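You operate a simulated robot arm through the tools that you are given. There is no shell and no other tool.

You are at the controls of a simulated robot arm. One attempt, no reset.

Task
Stick the yellow sheet on the block under the edge board's flap.
Fine: dab the block's fold edge under the flap with the blue pad from the small green tray, pad back; lift the flap, lay the sheet square, press it down; the other sheet stays. Set down upright: blue pad.

Only the result counts: the job must be done as asked and must still hold three seconds after the hand-in. Knocking over, shifting, dropping, spilling or breaking anything else fails it. Flat cloth is picked up by pressing the open fingertips on it (5 to 10 N) and closing them slowly along it; thin cloth reads only 2 to 8 mm in the jaws.

Robot
A 7-joint arm with a two-finger parallel gripper, fixed in place. Base frame: the origin is on the floor under the middle of its stand, x ahead of it, y to its left, z up; the work surface is at about z = 90. Units: cm, rad, N and s.
It reaches about 147.9 cm from its shoulder. Its first joint turns from -2.897 to 2.897 rad. Payload 4.4 kg.
The TCP is the grasp point between the finger pads, 2.3 cm short of the fingertips. In the tool frame z runs along the fingers and y along their closing line. The gripper opens to 9.4 cm. The fingers are 3.8 cm wide and 1 cm thick; the gripper's body (5.4 by 9.6 cm) begins 3.9 cm behind the TCP.
Orientation is that of the tool frame in the base frame, as [roll, pitch, yaw] about the fixed x, y, z axes, in that order (R = Rz(yaw) Ry(pitch) Rx(roll)). With the fingers straight down and closing along the base's y, the tool's x points along the base's -x, its y along +y and its z along -z.

Tools
- The arm moves only by the tool drive_tool. Its argument "targets" is a list of rows, each a list of 7 numbers: the gripper command, from -1 (shut) to 1 (fully open), values between in proportion, then the shift along the tool's x, y, z in units of 100 mm (1.0 is 100 mm), then the turn, a rotation vector about the tool's x, y, z in units of 60 degrees (1.0 is 60 degrees). In form: [[grip, dx, dy, dz, wx, wy, wz], ...]. A call has 1 to 20 rows; each row is the pose to reach, as a shift and turn from the pose commanded when the call began, along the tool's axes at that moment. A call with a number of a shift or a turn outside -1 to 1 is refused whole. Each row takes 0.2 s and may step no farther than 5 cm and 0.15 rad from the row before; otherwise, or with a gripper value out of range, the whole call is refused. Where a pose cannot be reached the arm comes as near as it can. A force on the tool above 90 N (or 10 N above the force at the start of the call, whichever is more), or a blocked arm, ends the call early, and 0.2 s more pass. The fingers move at their own pace (about 7.2 cm/s each) and stop on an object; they squeeze with about 39 N. The grip force told is the motor's: it shows also when the fingers shut on nothing. Time passes only in rows, and 0.2 s behind the last, so rows that repeat a pose let the fingers close. The reply holds the time, the measured pose of the TCP, the force on the tool along the base axes, the opening and the grip force, in the units named above and with some noise, with the torque about the TCP (base axes, N m) and any sound that the robot's microphone picked up, and new pictures: "views" is both (left out), scene, wrist or none.
- Cameras (640 x 400 px; columns grow to the right, rows downward): "scene" is fixed at [22.08, -65.29, 150.41]; the picture's right is [0.75, -0.66, 0.00], its down [-0.29, -0.33, -0.90] and it looks along [0.59, 0.68, -0.44] (base axes); focal length 309 px, centre (320, 200). "wrist" rides on the gripper at [8.6, 1.6, -7.5] in the tool frame; the picture's right is [-0.18, 0.98, 0.00], its down [-0.58, -0.11, -0.81] and it looks along [-0.79, -0.15, 0.59] (tool axes); focal length 243 px, centre (320, 200). There is no depth. A picture from a camera that has moved, and an enlarged one, comes with that camera's place and axes in the base frame and with its lens. The place of the scene camera against the robot may be out by one fixed shift of up to 1.2 cm in any direction.
- zoom(camera, box): a new picture of the part [left, top, right, bottom] of that camera's present view, enlarged. The clock stands still meanwhile.
- close_job(): hands the job in; it is judged then, once.

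Places have to be worked out from the pictures, the camera data and where the tool is seen. Open the gripper and draw the arm clear of the work before you hand the job in, unless the task says otherwise.

The tools are called as a command line: name --pt "numbers of a row" for each row, then --argument value for the rest, lists and objects as JSON in quotes. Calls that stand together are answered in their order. drive_tool: Moves the arm, as the interface text tells. Its arguments: {"type":"object","properties":{"targets":{"type":"array"},"views":{"type":"string","enum":["both","scene","wrist","none"]}},"required":["targets"]} The other tools are called the same way: zoom (camera, box) takes an enlarged picture of a part of a camera's view; close_job () hands the job in.

At the start:

```text
time: 0.0
position: [86.91, 6.3, 118.55]
orientation: [-3.141, 0.002, 3.141]
ft_force: [-0.5, 0.1, -0.4]
torque: [0.01, 0.02, -0.03]
finger_gap: 9.39
grip_force: 0.1
```

scene: 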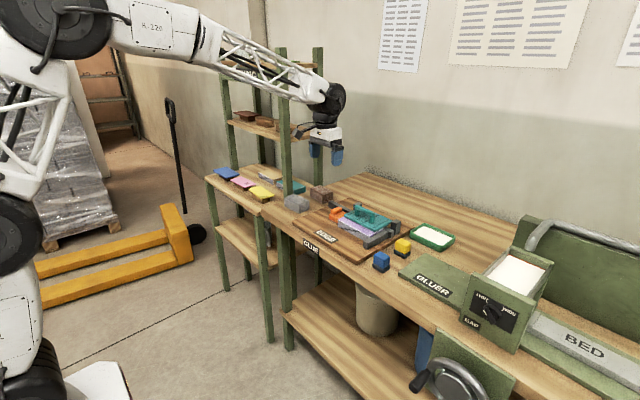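
wrist: 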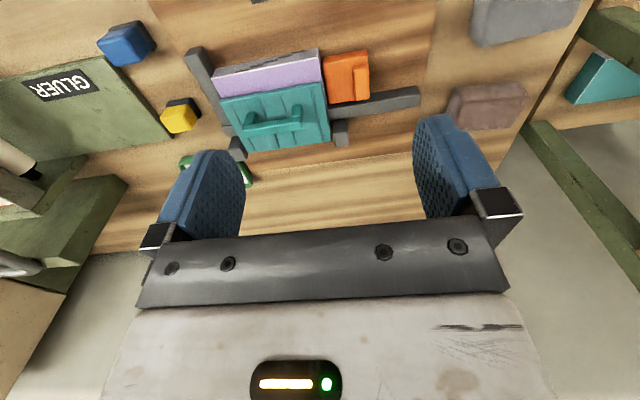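

I start by inspecting the bench closely before moving anything: the scene shows coloured sheets on a side shelf, an edge board with a teal flap, a blue pad block and a green tray. I'll zoom in on these.

zoom --camera "scene" --box '[280, 180, 460, 290]'

zoom --camera "scene" --box '[195, 150, 345, 240]'

zoom --camera "wrist" --box '[60, 0, 540, 220]'

zoom --camera "scene" --box '[400, 200, 640, 360]'

```text
3.56 times, centred on (370, 235) of scene
camera zoom: at [22.08, -65.29, 150.41], right [0.75, -0.66, 0.0], down [-0.29, -0.33, -0.9], along [0.59, 0.68, -0.44], focal length 1098 px, centre (142, 76)
```

zoom: 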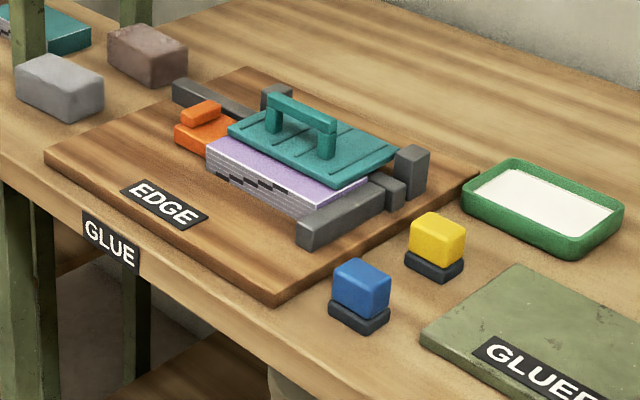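

```text
4.27 times, centred on (270, 195) of scene
camera zoom: at [22.08, -65.29, 150.41], right [0.75, -0.66, 0.0], down [-0.29, -0.33, -0.9], along [0.59, 0.68, -0.44], focal length 1318 px, centre (533, 221)
```

zoom: 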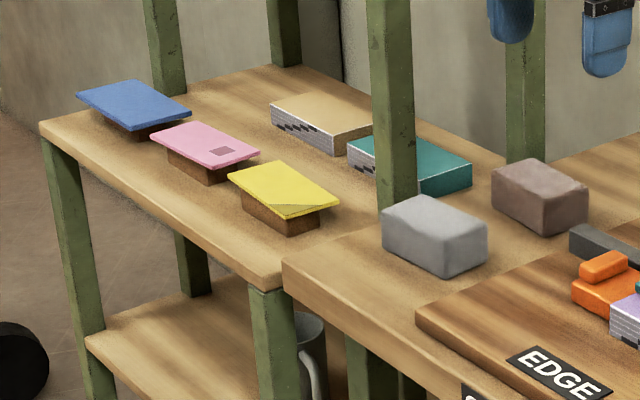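

```text
1.33 times, centred on (300, 110) of wrist
camera zoom: at [78.18, 8.0, 125.94], right [0.18, 0.98, 0.0], down [0.58, -0.11, 0.81], along [0.79, -0.15, -0.59], focal length 324 px, centre (347, 320)
```

zoom: 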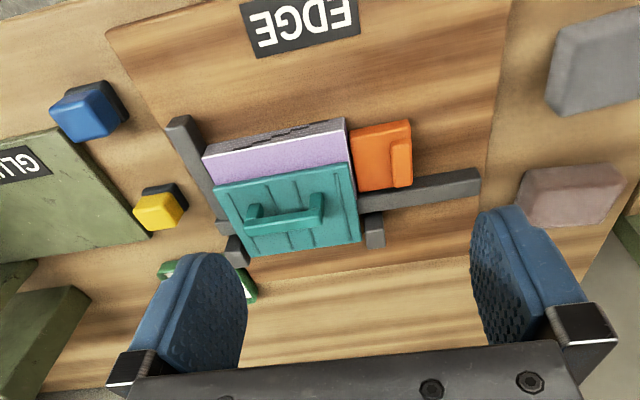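

```text
2.50 times, centred on (520, 280) of scene
camera zoom: at [22.08, -65.29, 150.41], right [0.75, -0.66, 0.0], down [-0.29, -0.33, -0.9], along [0.59, 0.68, -0.44], focal length 772 px, centre (-180, 0)
```

zoom: 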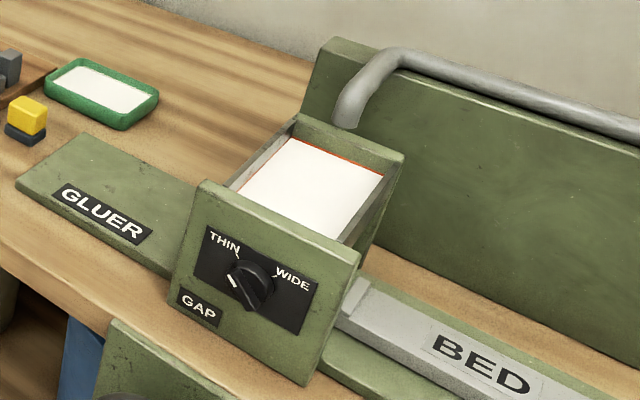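

The wrist picture is upside down (picture-down is up/away), and the board, pads and tray sit roughly at x 85–110, y −30…10. I'll back the arm off 10 cm toward the robot at a safe height to get a better overview.

drive_tool --pt "1 0.5 0 0 0 0 0" --pt "1 1.0 0 0 0 0 0" --views "wrist"

```text
time: 0.6
position: [76.71, 6.53, 118.56]
orientation: [3.141, -0.001, 3.14]
ft_force: [-0.4, 0.0, -1.7]
torque: [0.01, -0.03, 0.03]
finger_gap: 9.41
grip_force: 0.0
camera wrist: at [68.05, 8.12, 125.87], right [0.19, 0.98, 0.0], down [0.58, -0.11, 0.81], along [0.79, -0.15, -0.59], focal length 243 px, centre (320, 200)
```

wrist: 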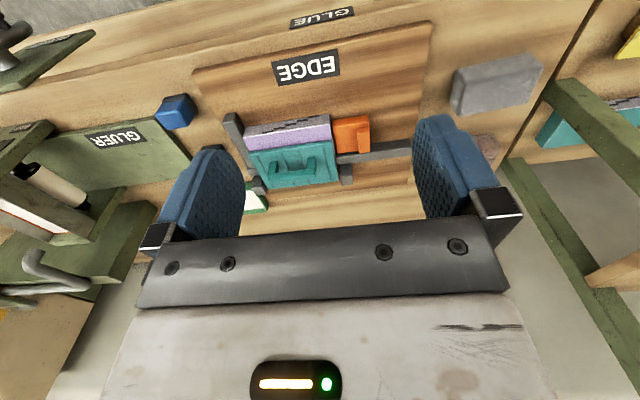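

The whole board, pads and shelf edge are now partly visible but obstructed by the fingers. I'll move back another 10 cm and tilt the hand 30° so that the wrist camera looks down on the board.

drive_tool --pt "1 0.3 0 0 0 0.125 0" --pt "1 0.5 0 0 0 0.25 0" --pt "1 0.7 0 0 0 0.375 0" --pt "1 0.9 0 0 0 0.5 0" --pt "1 0.9 0 0 0 0.5 0" --views "both"

```text
time: 1.8
position: [67.92, 6.4, 118.46]
orientation: [-3.14, -0.524, 3.141]
ft_force: [-0.3, 0.1, 0.4]
torque: [0.01, -0.02, -0.01]
finger_gap: 9.4
grip_force: 0.0
camera wrist: at [64.04, 7.98, 129.3], right [0.16, 0.98, -0.09], down [0.91, -0.11, 0.41], along [0.39, -0.15, -0.91], focal length 243 px, centre (320, 200)
```

scene: 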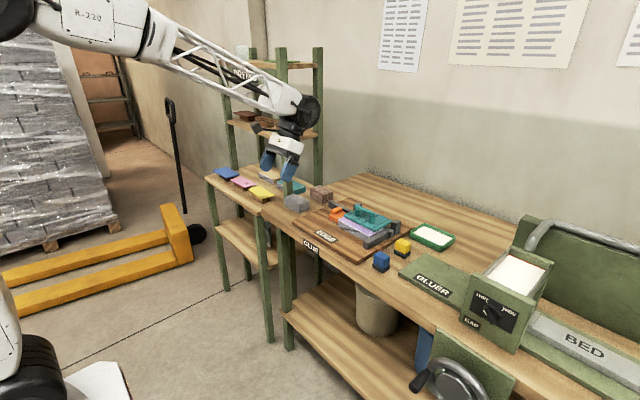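
wrist: 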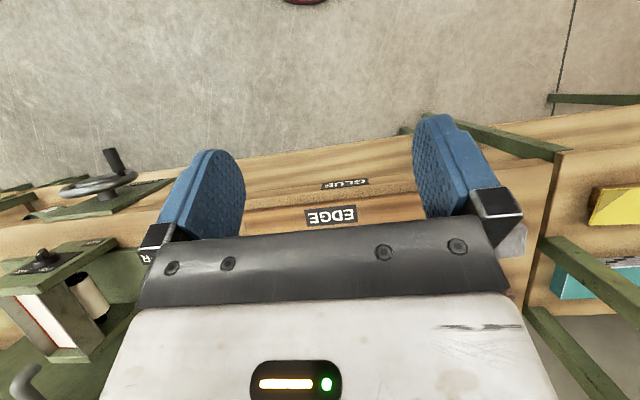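

The tilt makes the camera look at the floor in front of the bench, so I need to move forward over the board. I'll shift +11 cm in x at constant height.

drive_tool --pt "1 -0.32 0 -0.183 0 0 0" --pt "1 -0.64 0 -0.367 0 0 0" --pt "1 -0.95 0 -0.55 0 0 0" --views "wrist"

drive_tool --pt "1 -0.32 0 -0.183 0 0 0" --pt "1 -0.64 0 -0.367 0 0 0" --pt "1 -0.95 0 -0.55 0 0 0" --views "wrist"

```text
time: 2.6
position: [78.73, 6.39, 118.54]
orientation: [-3.14, -0.521, 3.14]
ft_force: [1.0, 0.4, 0.5]
torque: [-0.03, -0.01, 0.01]
finger_gap: 9.4
grip_force: 0.1
camera wrist: at [74.99, 7.91, 129.26], right [0.16, 0.98, -0.09], down [0.91, -0.11, 0.41], along [0.39, -0.15, -0.91], focal length 243 px, centre (320, 200)
```

wrist: 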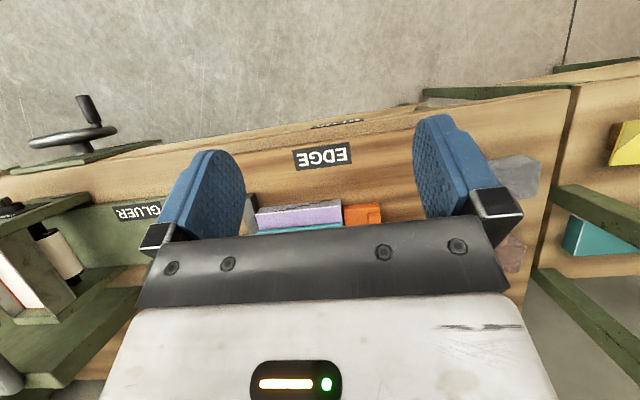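

```text
time: 3.4
position: [89.91, 6.3, 118.58]
orientation: [-3.141, -0.523, 3.138]
ft_force: [0.6, 1.1, 1.3]
torque: [0.01, -0.01, 0.01]
finger_gap: 9.38
grip_force: 0.1
camera wrist: at [86.08, 7.96, 129.27], right [0.16, 0.98, -0.09], down [0.91, -0.11, 0.41], along [0.39, -0.15, -0.91], focal length 243 px, centre (320, 200)
```

wrist: 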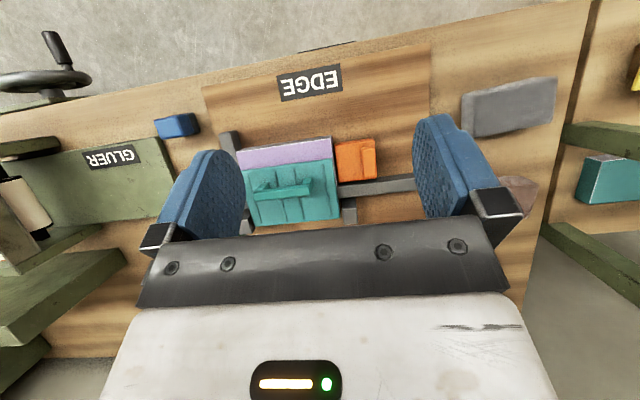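

Now the camera looks down on the board. I'll zoom on the board and pads for accurate measurements.

zoom --camera "wrist" --box '[190, 60, 430, 210]'

zoom --camera "wrist" --box '[80, 60, 280, 185]'

```text
2.67 times, centred on (310, 135) of wrist
camera zoom: at [86.08, 7.96, 129.27], right [0.16, 0.98, -0.09], down [0.91, -0.11, 0.41], along [0.39, -0.15, -0.91], focal length 647 px, centre (347, 373)
```

zoom: 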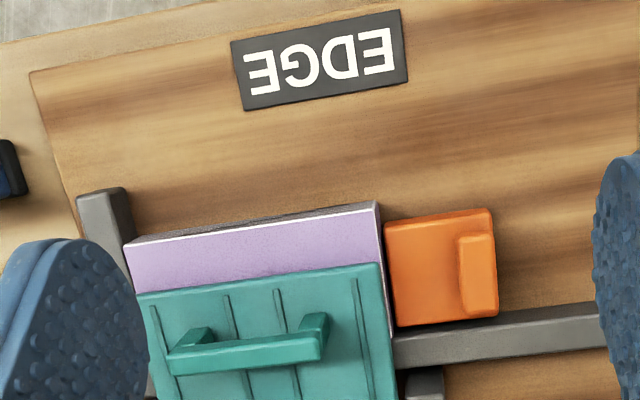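

```text
3.20 times, centred on (180, 122) of wrist
camera zoom: at [86.08, 7.96, 129.27], right [0.16, 0.98, -0.09], down [0.91, -0.11, 0.41], along [0.39, -0.15, -0.91], focal length 776 px, centre (768, 448)
```

zoom: 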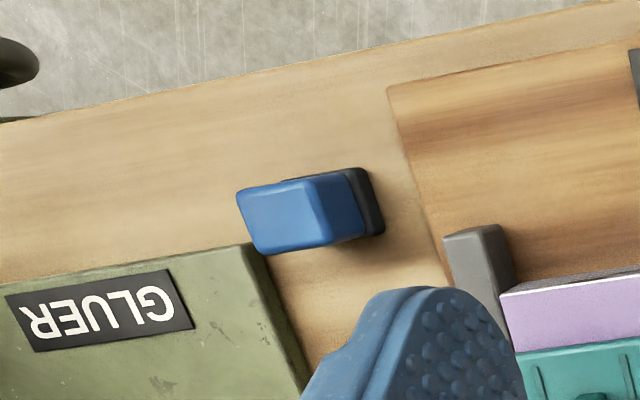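

The block's near (fold) edge lies at about x≈91.6, y from −8.5 to 5.5, with a ~2.5 cm strip left bare by the flap; the blue pad is near (87, −19). I zoom the scene camera harder on the flap hinge, pad, and sheets to understand their structure.

zoom --camera "scene" --box '[325, 195, 405, 245]'

zoom --camera "scene" --box '[365, 220, 455, 276]'

zoom --camera "scene" --box '[210, 160, 290, 210]'

```text
8.00 times, centred on (365, 220) of scene
camera zoom: at [22.08, -65.29, 150.41], right [0.75, -0.66, 0.0], down [-0.29, -0.33, -0.9], along [0.59, 0.68, -0.44], focal length 2470 px, centre (-40, 40)
```

zoom: 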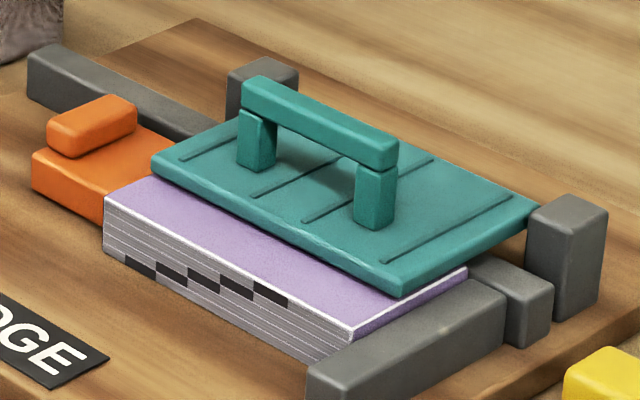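

```text
7.11 times, centred on (410, 248) of scene
camera zoom: at [22.08, -65.29, 150.41], right [0.75, -0.66, 0.0], down [-0.29, -0.33, -0.9], along [0.59, 0.68, -0.44], focal length 2196 px, centre (-320, -141)
```

zoom: 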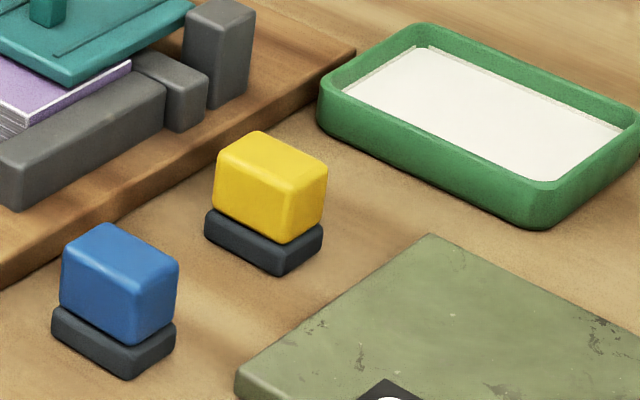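

```text
8.00 times, centred on (250, 185) of scene
camera zoom: at [22.08, -65.29, 150.41], right [0.75, -0.66, 0.0], down [-0.29, -0.33, -0.9], along [0.59, 0.68, -0.44], focal length 2470 px, centre (880, 320)
```

zoom: 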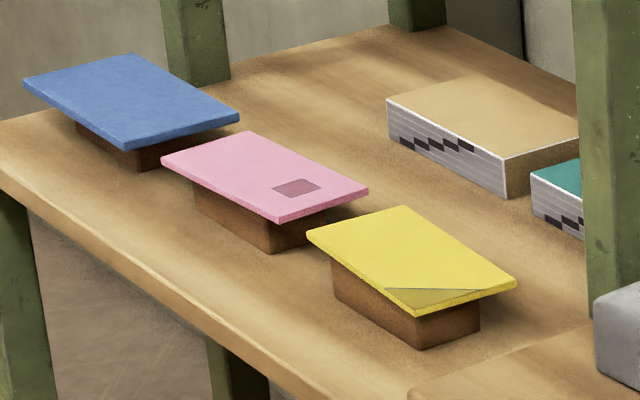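

Corrected estimates: block top z≈93.3, strip x≈92–94.8, y≈−9.5…5.4; blue pad centre ≈(87, −19.3), top z≈93; scene camera is off by about −0.9 cm in x. I'll straighten the hand and travel toward the blue pad at height.

drive_tool --pt "1 0 -0.25 0 0 -0.125 0" --pt "1 0 -0.5 0 0 -0.25 0" --pt "1 0 -0.75 0 0 -0.375 0" --pt "1 0 -1.0 0 0 -0.5 0" --views "none"

drive_tool --pt "1 0.1 -0.4 0 0 0 0" --pt "1 0.2 -0.8 0.2 0 0 0" --pt "1 0.3 -1.0 0.5 0 0 0" --views "wrist"

```text
time: 4.4
position: [89.78, -3.5, 118.3]
orientation: [3.141, 0.0, 3.141]
ft_force: [0.2, -0.5, -1.3]
torque: [0.02, 0.01, 0.0]
finger_gap: 9.39
grip_force: 0.1
```

```text
time: 5.2
position: [86.73, -13.95, 113.29]
orientation: [3.141, 0.002, -3.141]
ft_force: [0.2, -0.1, 0.6]
torque: [0.0, -0.02, -0.01]
finger_gap: 9.41
grip_force: 0.1
camera wrist: at [77.92, -12.18, 120.79], right [0.18, 0.98, 0.0], down [0.58, -0.11, 0.81], along [0.79, -0.15, -0.59], focal length 243 px, centre (320, 200)
```

wrist: 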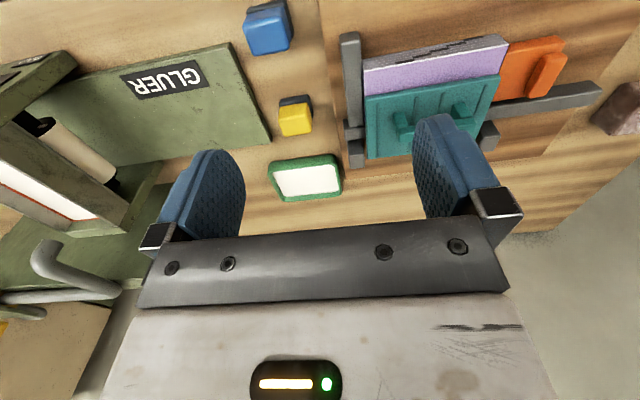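

Good view of pads, tray and board. I zoom in to measure them precisely.

zoom --camera "wrist" --box '[225, 0, 385, 100]'

zoom --camera "wrist" --box '[330, 20, 570, 170]'

zoom --camera "wrist" --box '[230, 90, 390, 190]'

```text
4.00 times, centred on (305, 50) of wrist
camera zoom: at [77.92, -12.18, 120.79], right [0.18, 0.98, 0.0], down [0.58, -0.11, 0.81], along [0.79, -0.15, -0.59], focal length 970 px, centre (380, 800)
```

zoom: 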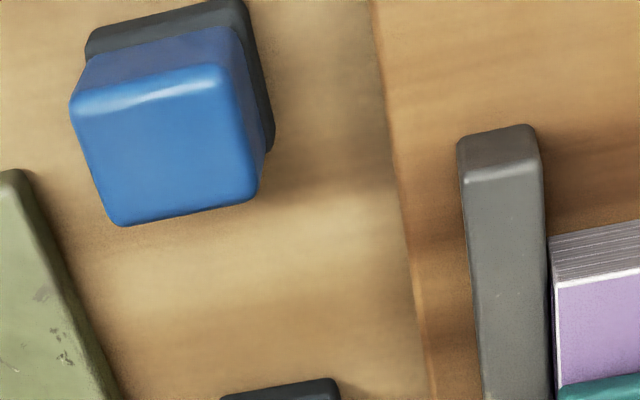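

```text
2.67 times, centred on (450, 95) of wrist
camera zoom: at [77.92, -12.18, 120.79], right [0.18, 0.98, 0.0], down [0.58, -0.11, 0.81], along [0.79, -0.15, -0.59], focal length 647 px, centre (-27, 480)
```

zoom: 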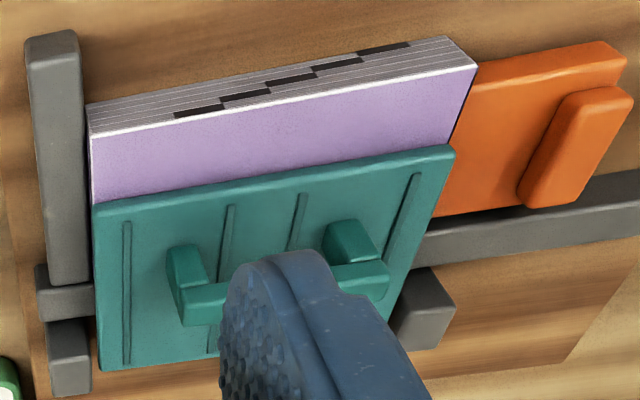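

```text
4.00 times, centred on (310, 140) of wrist
camera zoom: at [77.92, -12.18, 120.79], right [0.18, 0.98, 0.0], down [0.58, -0.11, 0.81], along [0.79, -0.15, -0.59], focal length 970 px, centre (360, 440)
```

zoom: 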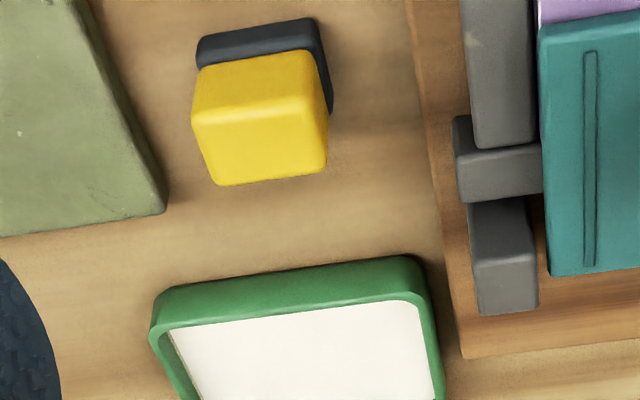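

Measured: blue pad centre ≈(86.85, −19.3), top z≈92.8; yellow pad at (96.9, −19.1); tray interior x 108.4–115.4, y −27…−15.6; flap near edge x≈94.7, far edge/hinge x≈104.5. I'll go above the blue pad with a reduced opening (~5.8 cm) to stay clear of the gluer plate.

drive_tool --pt "0.4 -0.012 -0.3 0.2 0 0 0" --pt "0.234 -0.012 -0.54 0.5 0 0 0" --pt "0.234 -0.012 -0.54 0.9 0 0 0" --pt "0.234 -0.012 -0.54 0.9 0 0 0" --views "both"

```text
time: 6.2
position: [87.26, -19.34, 104.26]
orientation: [-3.141, 0.001, 3.139]
ft_force: [-0.2, -0.4, 0.3]
torque: [0.01, 0.02, 0.01]
finger_gap: 5.8
grip_force: 0.0
camera wrist: at [78.39, -17.73, 111.62], right [0.18, 0.98, 0.0], down [0.58, -0.11, 0.81], along [0.79, -0.15, -0.59], focal length 243 px, centre (320, 200)
```

scene: 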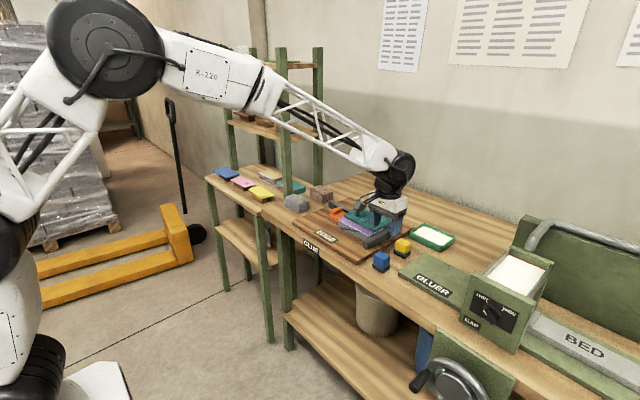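
wrist: 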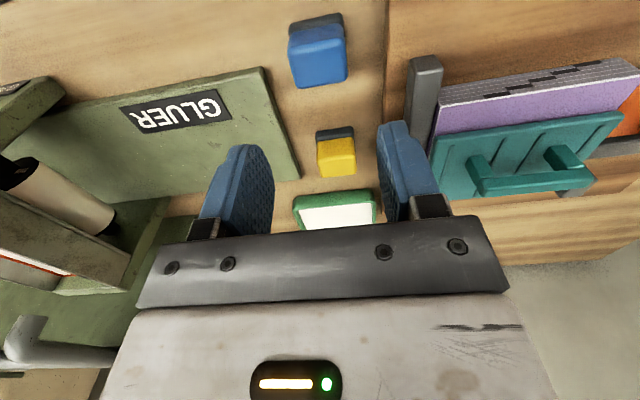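

The pad is centred between the fingers (pad top centre computed ≈(86.7, −19.3)). I descend 9.5 cm in steps and check the view and forces.

drive_tool --pt "0.234 0.015 0 0.35 0 0 0" --pt "0.234 0.015 0 0.65 0 0 0" --pt "0.234 0.015 0 0.85 0 0 0" --pt "0.234 0.015 0 0.95 0 0 0" --pt "0.234 0.015 0 0.95 0 0 0" --views "both"

zoom --camera "scene" --box '[350, 225, 420, 275]'

```text
time: 7.4
position: [86.95, -19.21, 95.01]
orientation: [-3.141, -0.001, 3.139]
ft_force: [0.4, -0.5, 0.5]
torque: [-0.02, -0.04, 0.04]
finger_gap: 5.82
grip_force: 0.1
camera wrist: at [78.2, -17.57, 102.4], right [0.18, 0.98, 0.0], down [0.58, -0.11, 0.81], along [0.79, -0.15, -0.59], focal length 243 px, centre (320, 200)
```

scene: 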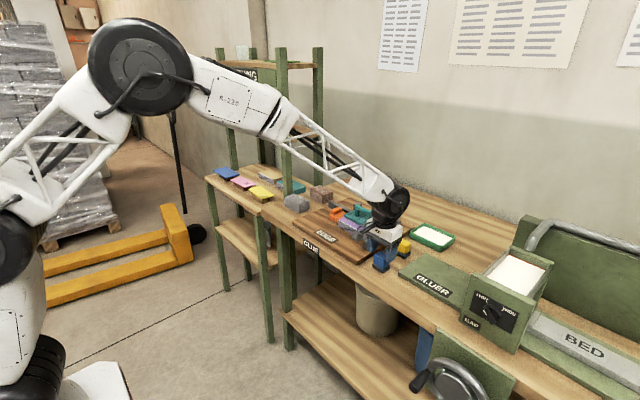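
wrist: 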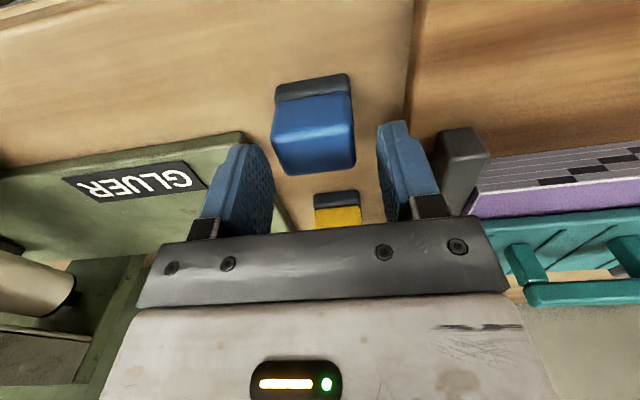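

```text
8.00 times, centred on (385, 250) of scene
camera zoom: at [22.08, -65.29, 150.41], right [0.75, -0.66, 0.0], down [-0.29, -0.33, -0.9], along [0.59, 0.68, -0.44], focal length 2470 px, centre (-200, -200)
```

zoom: 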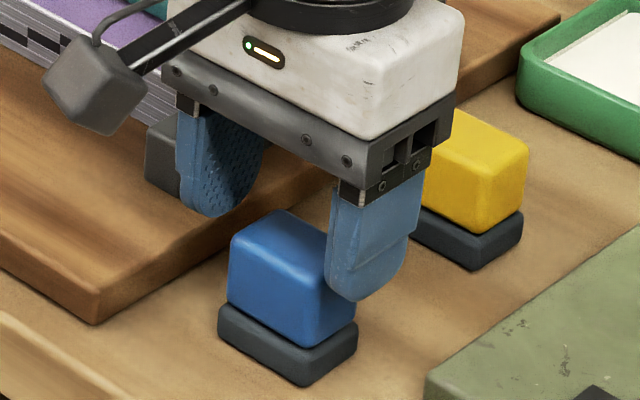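

Fingertips are now about level with the pad's top. I zoom the wrist view to check the fore-aft alignment before going down the last bit.

zoom --camera "wrist" --box '[200, 50, 440, 200]'

zoom --camera "scene" --box '[365, 240, 405, 265]'

```text
2.67 times, centred on (320, 125) of wrist
camera zoom: at [78.2, -17.57, 102.4], right [0.18, 0.98, 0.0], down [0.58, -0.11, 0.81], along [0.79, -0.15, -0.59], focal length 647 px, centre (320, 400)
```

zoom: 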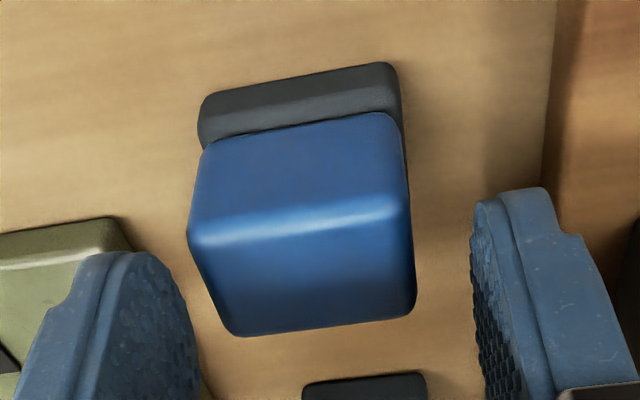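

```text
16.00 times, centred on (385, 252) of scene
camera zoom: at [22.08, -65.29, 150.41], right [0.75, -0.66, 0.0], down [-0.29, -0.33, -0.9], along [0.59, 0.68, -0.44], focal length 4941 px, centre (-720, -640)
```

zoom: 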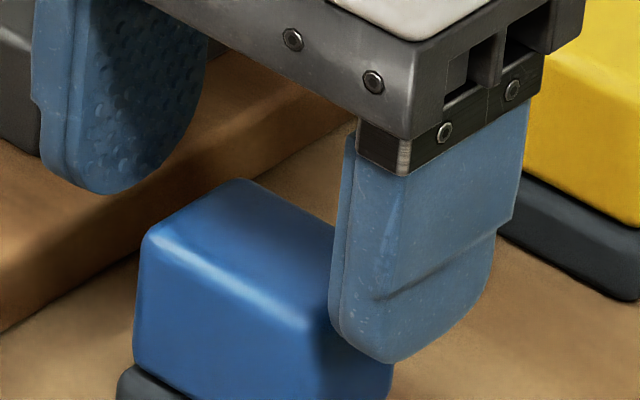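

The wrist zoom puts the pad's top-face centre at about (86.8, −19.35), z≈92.8, well centred between the fingers. I lower 1.4 cm so the tips straddle the blue handle above the dark sole, then close gradually.

drive_tool --pt "0.234 0.01 -0.01 0.07 0 0 0" --pt "0.234 0.01 -0.01 0.14 0 0 0" --pt "0.0 0.01 -0.01 0.14 0 0 0" --pt "-0.1 0.01 -0.01 0.14 0 0 0" --pt "-0.3 0.01 -0.01 0.14 0 0 0" --pt "-1 0.01 -0.01 0.14 0 0 0" --pt "-1 0.01 -0.01 0.14 0 0 0" --views "both"

zoom --camera "scene" --box '[350, 225, 420, 275]'

```text
time: 9.0
position: [86.88, -19.23, 93.64]
orientation: [3.14, 0.004, 3.138]
ft_force: [0.6, 0.1, 0.2]
torque: [-0.03, -0.02, -0.03]
finger_gap: 4.17
grip_force: 38.9
camera wrist: at [78.17, -17.56, 101.03], right [0.18, 0.98, 0.0], down [0.58, -0.11, 0.81], along [0.79, -0.15, -0.59], focal length 243 px, centre (320, 200)
```

scene: 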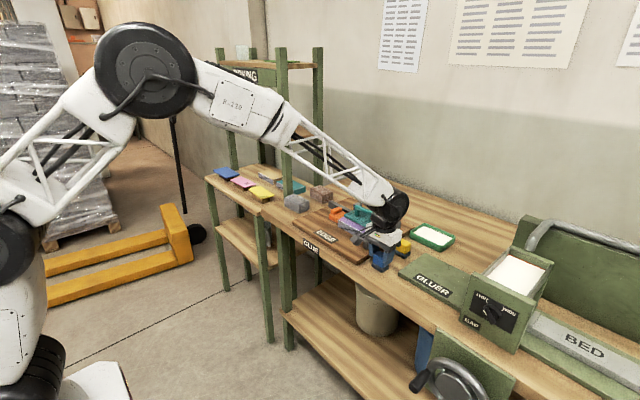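
wrist: 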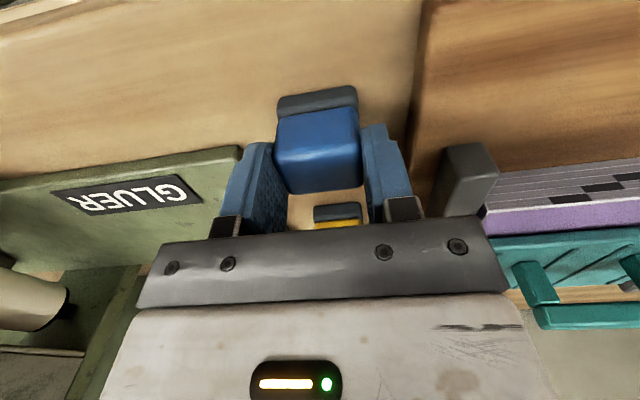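

```text
8.00 times, centred on (385, 250) of scene
camera zoom: at [22.08, -65.29, 150.41], right [0.75, -0.66, 0.0], down [-0.29, -0.33, -0.9], along [0.59, 0.68, -0.44], focal length 2470 px, centre (-200, -200)
```

zoom: 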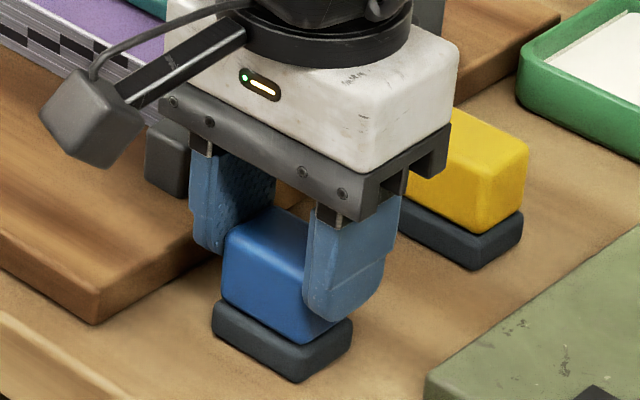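

Gripped with a 4.17 cm gap. I'll lift 8 cm and check whether the dark sole comes along with the blue body.

drive_tool --pt "-1 0 0 -0.1 0 0 0" --pt "-1 0 0 -0.3 0 0 0" --pt "-1 0 0 -0.55 0 0 0" --pt "-1 0 0 -0.8 0 0 0" --pt "-1 0 0 -0.8 0 0 0" --views "both"

zoom --camera "scene" --box '[350, 205, 420, 275]'

```text
time: 10.2
position: [86.59, -18.98, 101.7]
orientation: [-3.141, 0.002, 3.14]
ft_force: [-0.5, 0.4, -1.1]
torque: [-0.02, -0.01, -0.02]
finger_gap: 4.18
grip_force: 38.6
camera wrist: at [78.03, -17.23, 109.1], right [0.18, 0.98, 0.0], down [0.58, -0.11, 0.81], along [0.79, -0.15, -0.59], focal length 243 px, centre (320, 200)
```

scene: 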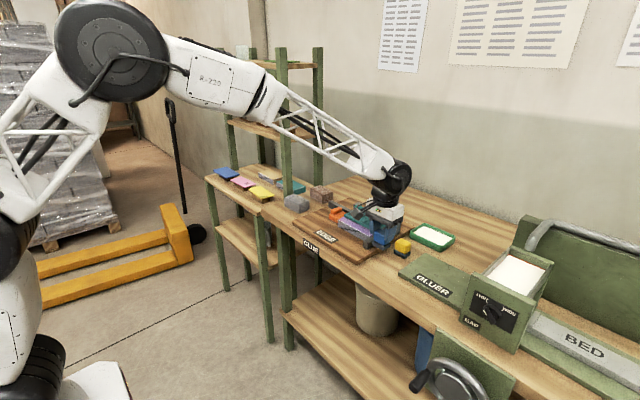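
wrist: 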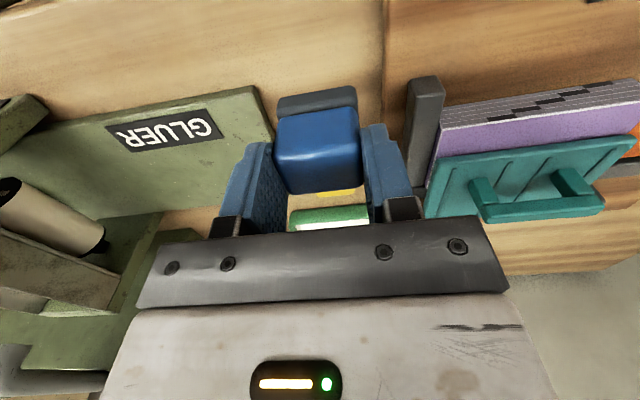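

```text
5.71 times, centred on (385, 240) of scene
camera zoom: at [22.08, -65.29, 150.41], right [0.75, -0.66, 0.0], down [-0.29, -0.33, -0.9], along [0.59, 0.68, -0.44], focal length 1765 px, centre (-51, -29)
```

zoom: 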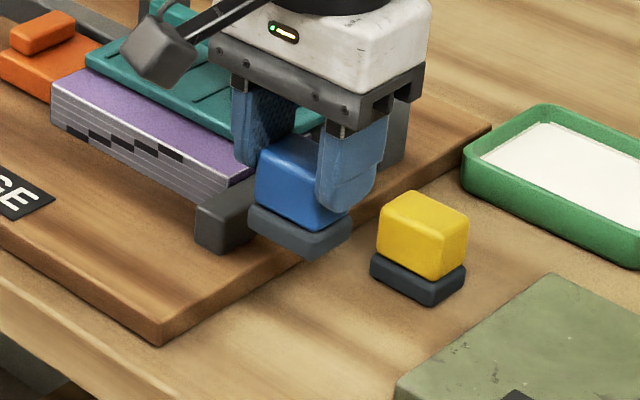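

The sole is part of the pad (pad bottom is 3.7 cm below the TCP). I'll carry it over toward the green tray at a safe height.

drive_tool --pt "-1 -0.3 0 -0.1 0 0 0" --pt "-1 -0.65 0 -0.2 0 0 0" --pt "-1 -1.0 0 -0.2 0 0 0" --pt "-1 -1.0 0 -0.2 0 0 0" --views "wrist"

zoom --camera "wrist" --box '[200, 50, 440, 200]'

```text
time: 11.2
position: [96.86, -18.87, 103.64]
orientation: [3.141, 0.002, -3.141]
ft_force: [0.4, -0.6, 0.1]
torque: [0.01, 0.0, 0.01]
finger_gap: 4.16
grip_force: 38.9
camera wrist: at [88.07, -17.23, 111.08], right [0.18, 0.98, 0.0], down [0.58, -0.11, 0.81], along [0.79, -0.15, -0.59], focal length 243 px, centre (320, 200)
```

wrist: 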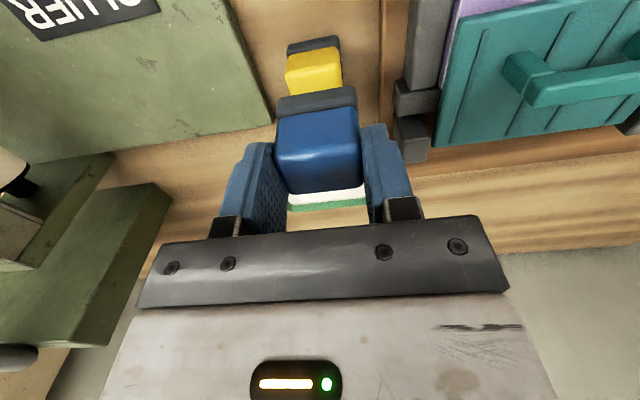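

```text
2.67 times, centred on (320, 125) of wrist
camera zoom: at [88.07, -17.23, 111.08], right [0.18, 0.98, 0.0], down [0.58, -0.11, 0.81], along [0.79, -0.15, -0.59], focal length 647 px, centre (320, 400)
```

zoom: 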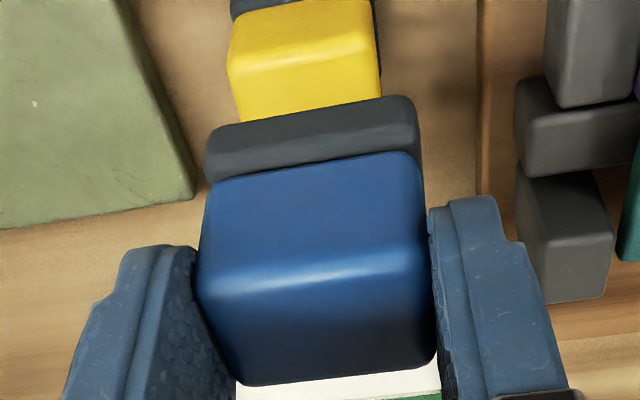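

The tray's far inner edge shows at x≈115.2, agreeing with earlier estimates: tray centre ≈(112, −21.5). I continue there at height.

drive_tool --pt "-1 -0.35 -0.08 0 0 0 0" --pt "-1 -0.7 -0.16 0 0 0 0" --pt "-1 -1.0 -0.23 0 0 0 0" --views "none"

drive_tool --pt "-1 -0.3 0 0.1 0 0 0" --pt "-1 -0.53 0 0.3 0 0 0" --pt "-1 -0.53 0 0.5 0 0 0" --pt "-1 -0.53 0 0.5 0 0 0" --views "both"

zoom --camera "scene" --box '[390, 190, 480, 260]'

```text
time: 12.0
position: [106.73, -21.63, 103.46]
orientation: [3.141, 0.0, -3.14]
ft_force: [0.1, -0.3, -1.1]
torque: [0.01, 0.02, 0.02]
finger_gap: 4.2
grip_force: 39.0
```

```text
time: 13.0
position: [112.13, -21.74, 98.43]
orientation: [3.141, 0.003, 3.14]
ft_force: [-0.2, 0.3, -0.2]
torque: [0.01, -0.03, -0.05]
finger_gap: 4.18
grip_force: 39.0
camera wrist: at [103.47, -20.01, 105.98], right [0.18, 0.98, 0.0], down [0.58, -0.11, 0.81], along [0.79, -0.15, -0.59], focal length 243 px, centre (320, 200)
```

scene: 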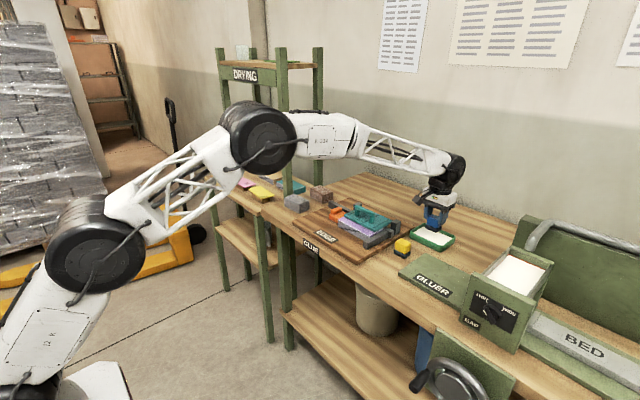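
wrist: 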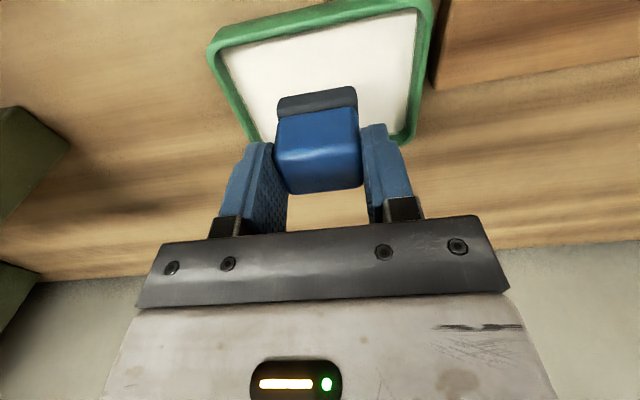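

```text
5.71 times, centred on (435, 225) of scene
camera zoom: at [22.08, -65.29, 150.41], right [0.75, -0.66, 0.0], down [-0.29, -0.33, -0.9], along [0.59, 0.68, -0.44], focal length 1765 px, centre (-337, 57)
```

zoom: 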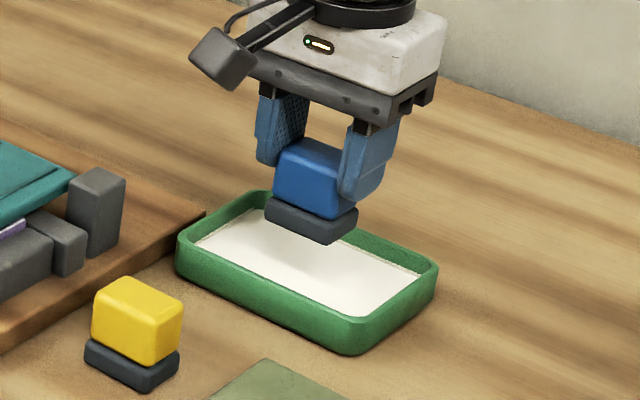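

The pad hangs centred over the white glue (tray interior x 108.6–116.3, y −26.8…−16). I lower it to just above the glue, then feel down in small steps.

drive_tool --pt "-1 0 0 0.15 0 0 0" --pt "-1 0 0 0.28 0 0 0" --pt "-1 0 0 0.34 0 0 0" --pt "-1 0 0 0.34 0 0 0" --views "wrist"

zoom --camera "scene" --box '[405, 205, 465, 255]'

```text
time: 14.0
position: [112.12, -21.52, 95.15]
orientation: [3.14, -0.001, 3.14]
ft_force: [-0.4, -0.8, 0.4]
torque: [0.0, 0.03, -0.01]
finger_gap: 4.15
grip_force: 38.9
camera wrist: at [103.46, -19.87, 102.71], right [0.18, 0.98, 0.0], down [0.58, -0.11, 0.81], along [0.79, -0.15, -0.59], focal length 243 px, centre (320, 200)
```

wrist: 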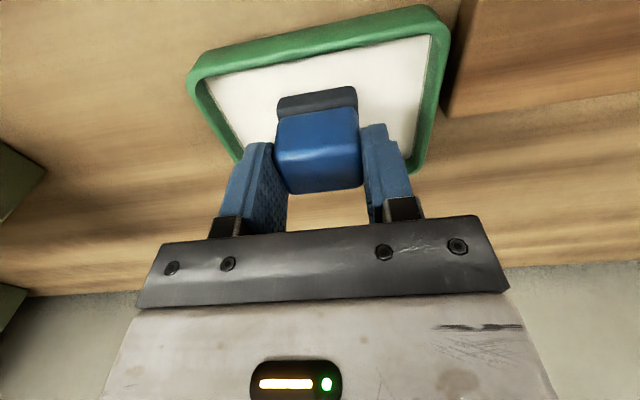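

```text
8.00 times, centred on (435, 230) of scene
camera zoom: at [22.08, -65.29, 150.41], right [0.75, -0.66, 0.0], down [-0.29, -0.33, -0.9], along [0.59, 0.68, -0.44], focal length 2470 px, centre (-600, -40)
```

zoom: 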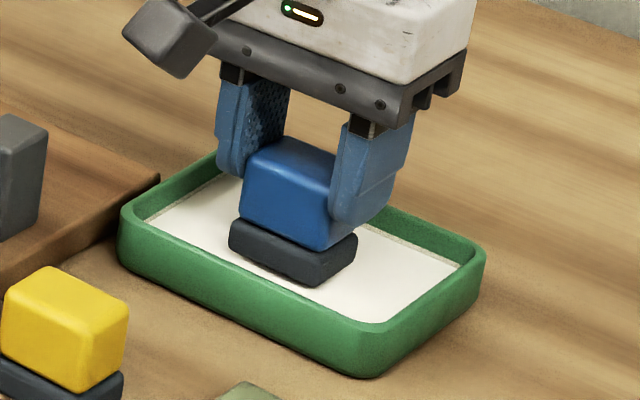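

The pad bottom is just above the glue with no contact force yet. I lower 0.4 cm in 1 mm steps and read the force.

drive_tool --pt "-1 0 0 0.01 0 0 0" --pt "-1 0 0 0.02 0 0 0" --pt "-1 0 0 0.03 0 0 0" --pt "-1 0 0 0.04 0 0 0" --pt "-1 0 0 0.04 0 0 0" --views "none"

zoom --camera "scene" --box '[415, 220, 465, 251]'

```text
time: 15.2
position: [112.09, -21.48, 94.82]
orientation: [3.141, 0.001, 3.14]
ft_force: [0.3, 0.3, -0.4]
torque: [0.02, 0.03, 0.0]
finger_gap: 4.17
grip_force: 38.8
```

```text
12.80 times, centred on (440, 236) of scene
camera zoom: at [22.08, -65.29, 150.41], right [0.75, -0.66, 0.0], down [-0.29, -0.33, -0.9], along [0.59, 0.68, -0.44], focal length 3953 px, centre (-1216, -254)
```

zoom: 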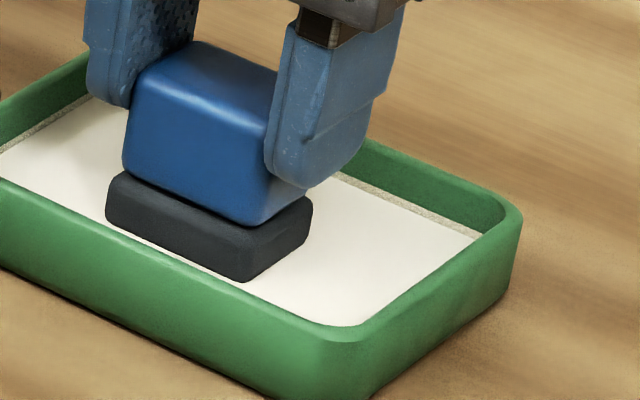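

Still no contact force. I continue another 0.4 cm in 1 mm steps.

drive_tool --pt "-1 0 0 0.01 0 0 0" --pt "-1 0 0 0.02 0 0 0" --pt "-1 0 0 0.03 0 0 0" --pt "-1 0 0 0.03 0 0 0" --views "none"

zoom --camera "scene" --box '[415, 220, 465, 251]'

```text
time: 16.2
position: [112.14, -21.47, 94.61]
orientation: [3.141, 0.002, 3.139]
ft_force: [-0.6, -0.3, -0.1]
torque: [-0.02, 0.02, 0.06]
finger_gap: 4.17
grip_force: 39.7
```

```text
12.80 times, centred on (440, 236) of scene
camera zoom: at [22.08, -65.29, 150.41], right [0.75, -0.66, 0.0], down [-0.29, -0.33, -0.9], along [0.59, 0.68, -0.44], focal length 3953 px, centre (-1216, -254)
```

zoom: 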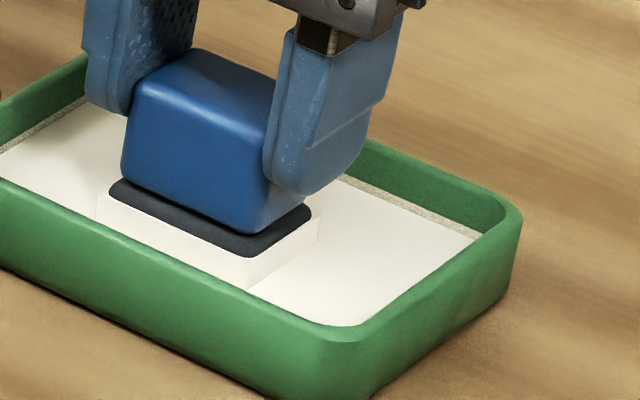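

The sole now carries a visible white glue layer, so the pad is loaded. I lift it straight out and carry it back toward the strip, staying over the bench rather than over the flap.

drive_tool --pt "-1 0 0 -0.1 0 0 0" --pt "-1 0 0 -0.3 0 0 0" --pt "-1 0 0 -0.6 0 0 0" --pt "-1 0.2 0 -0.85 0 0 0" --pt "-1 0.6 0 -0.9 0 0 0" --pt "-1 1.0 0 -0.9 0 0 0" --views "none"

drive_tool --pt "-1 0.35 0.1 0 0 0 0" --pt "-1 0.7 0.3 0 0 0 0" --pt "-1 1.0 0.6 0 0 0 0" --pt "-1 1.0 0.9 0 0 0 0" --pt "-1 1.0 0.9 0 0 0 0" --views "both"

zoom --camera "scene" --box '[325, 190, 425, 260]'

```text
time: 17.6
position: [101.86, -21.14, 103.64]
orientation: [3.141, 0.0, -3.141]
ft_force: [-0.3, -0.1, -0.2]
torque: [-0.03, 0.01, 0.02]
finger_gap: 4.18
grip_force: 39.0
```

```text
time: 18.8
position: [91.88, -12.43, 103.67]
orientation: [-3.141, 0.002, -3.141]
ft_force: [0.1, 1.1, 0.0]
torque: [-0.01, -0.01, 0.01]
finger_gap: 4.16
grip_force: 39.0
camera wrist: at [83.17, -10.63, 111.17], right [0.18, 0.98, 0.0], down [0.58, -0.11, 0.81], along [0.79, -0.15, -0.59], focal length 243 px, centre (320, 200)
```

scene: 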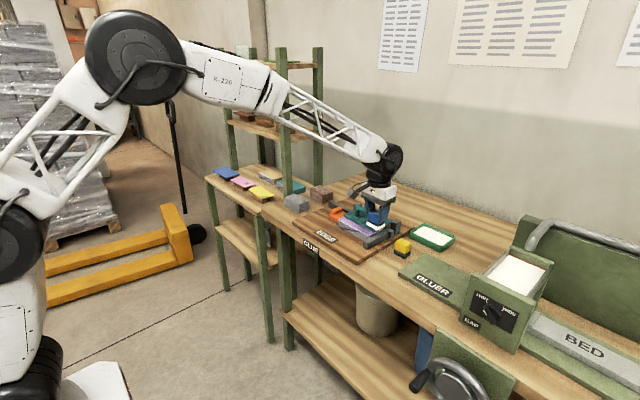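
wrist: 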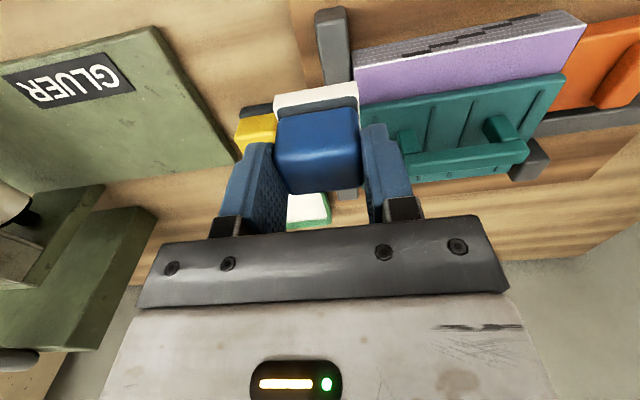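

```text
5.71 times, centred on (375, 225) of scene
camera zoom: at [22.08, -65.29, 150.41], right [0.75, -0.66, 0.0], down [-0.29, -0.33, -0.9], along [0.59, 0.68, -0.44], focal length 1765 px, centre (6, 57)
```

zoom: 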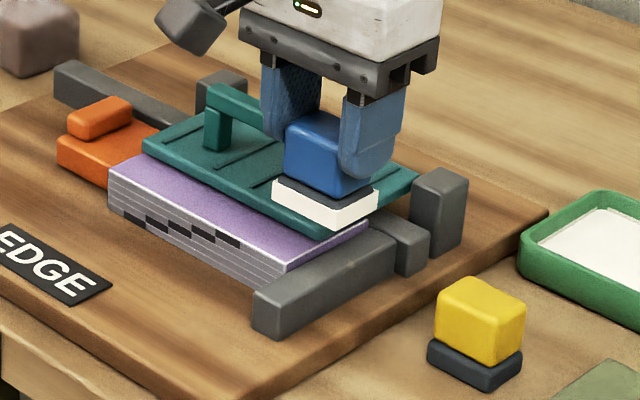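

The loaded pad (white underside) is at (92.0, −12.5). I zoom the wrist view to measure the strip again from this closer pose.

zoom --camera "wrist" --box '[300, 0, 620, 200]'

```text
2.00 times, centred on (460, 100) of wrist
camera zoom: at [83.17, -10.63, 111.17], right [0.18, 0.98, 0.0], down [0.58, -0.11, 0.81], along [0.79, -0.15, -0.59], focal length 485 px, centre (40, 400)
```

zoom: 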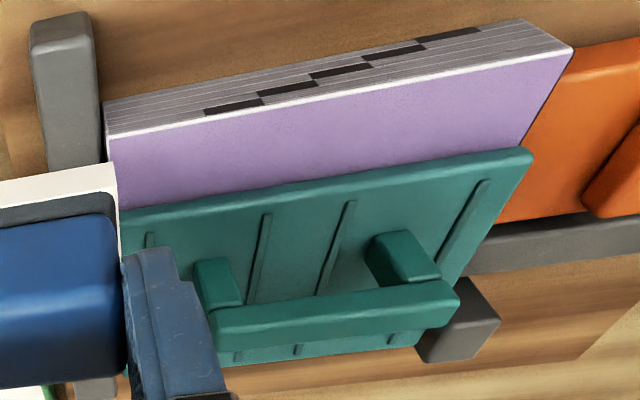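

The strip measures x 91.95–94.7, y −9.8…4.9. I take a tighter scene zoom on the held pad to determine exactly where its sole lies relative to the hand.

zoom --camera "scene" --box '[360, 205, 400, 230]'

```text
16.00 times, centred on (380, 218) of scene
camera zoom: at [22.08, -65.29, 150.41], right [0.75, -0.66, 0.0], down [-0.29, -0.33, -0.9], along [0.59, 0.68, -0.44], focal length 4941 px, centre (-640, -80)
```

zoom: 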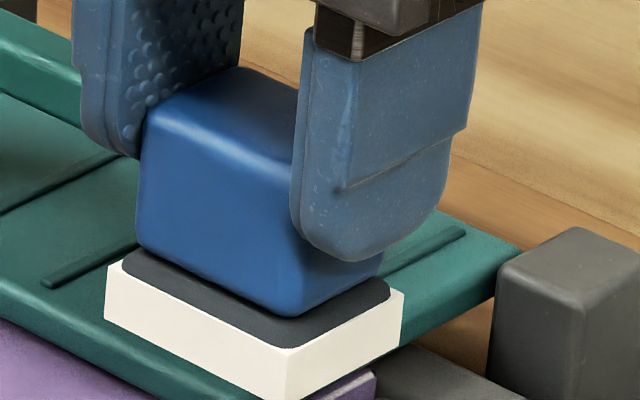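

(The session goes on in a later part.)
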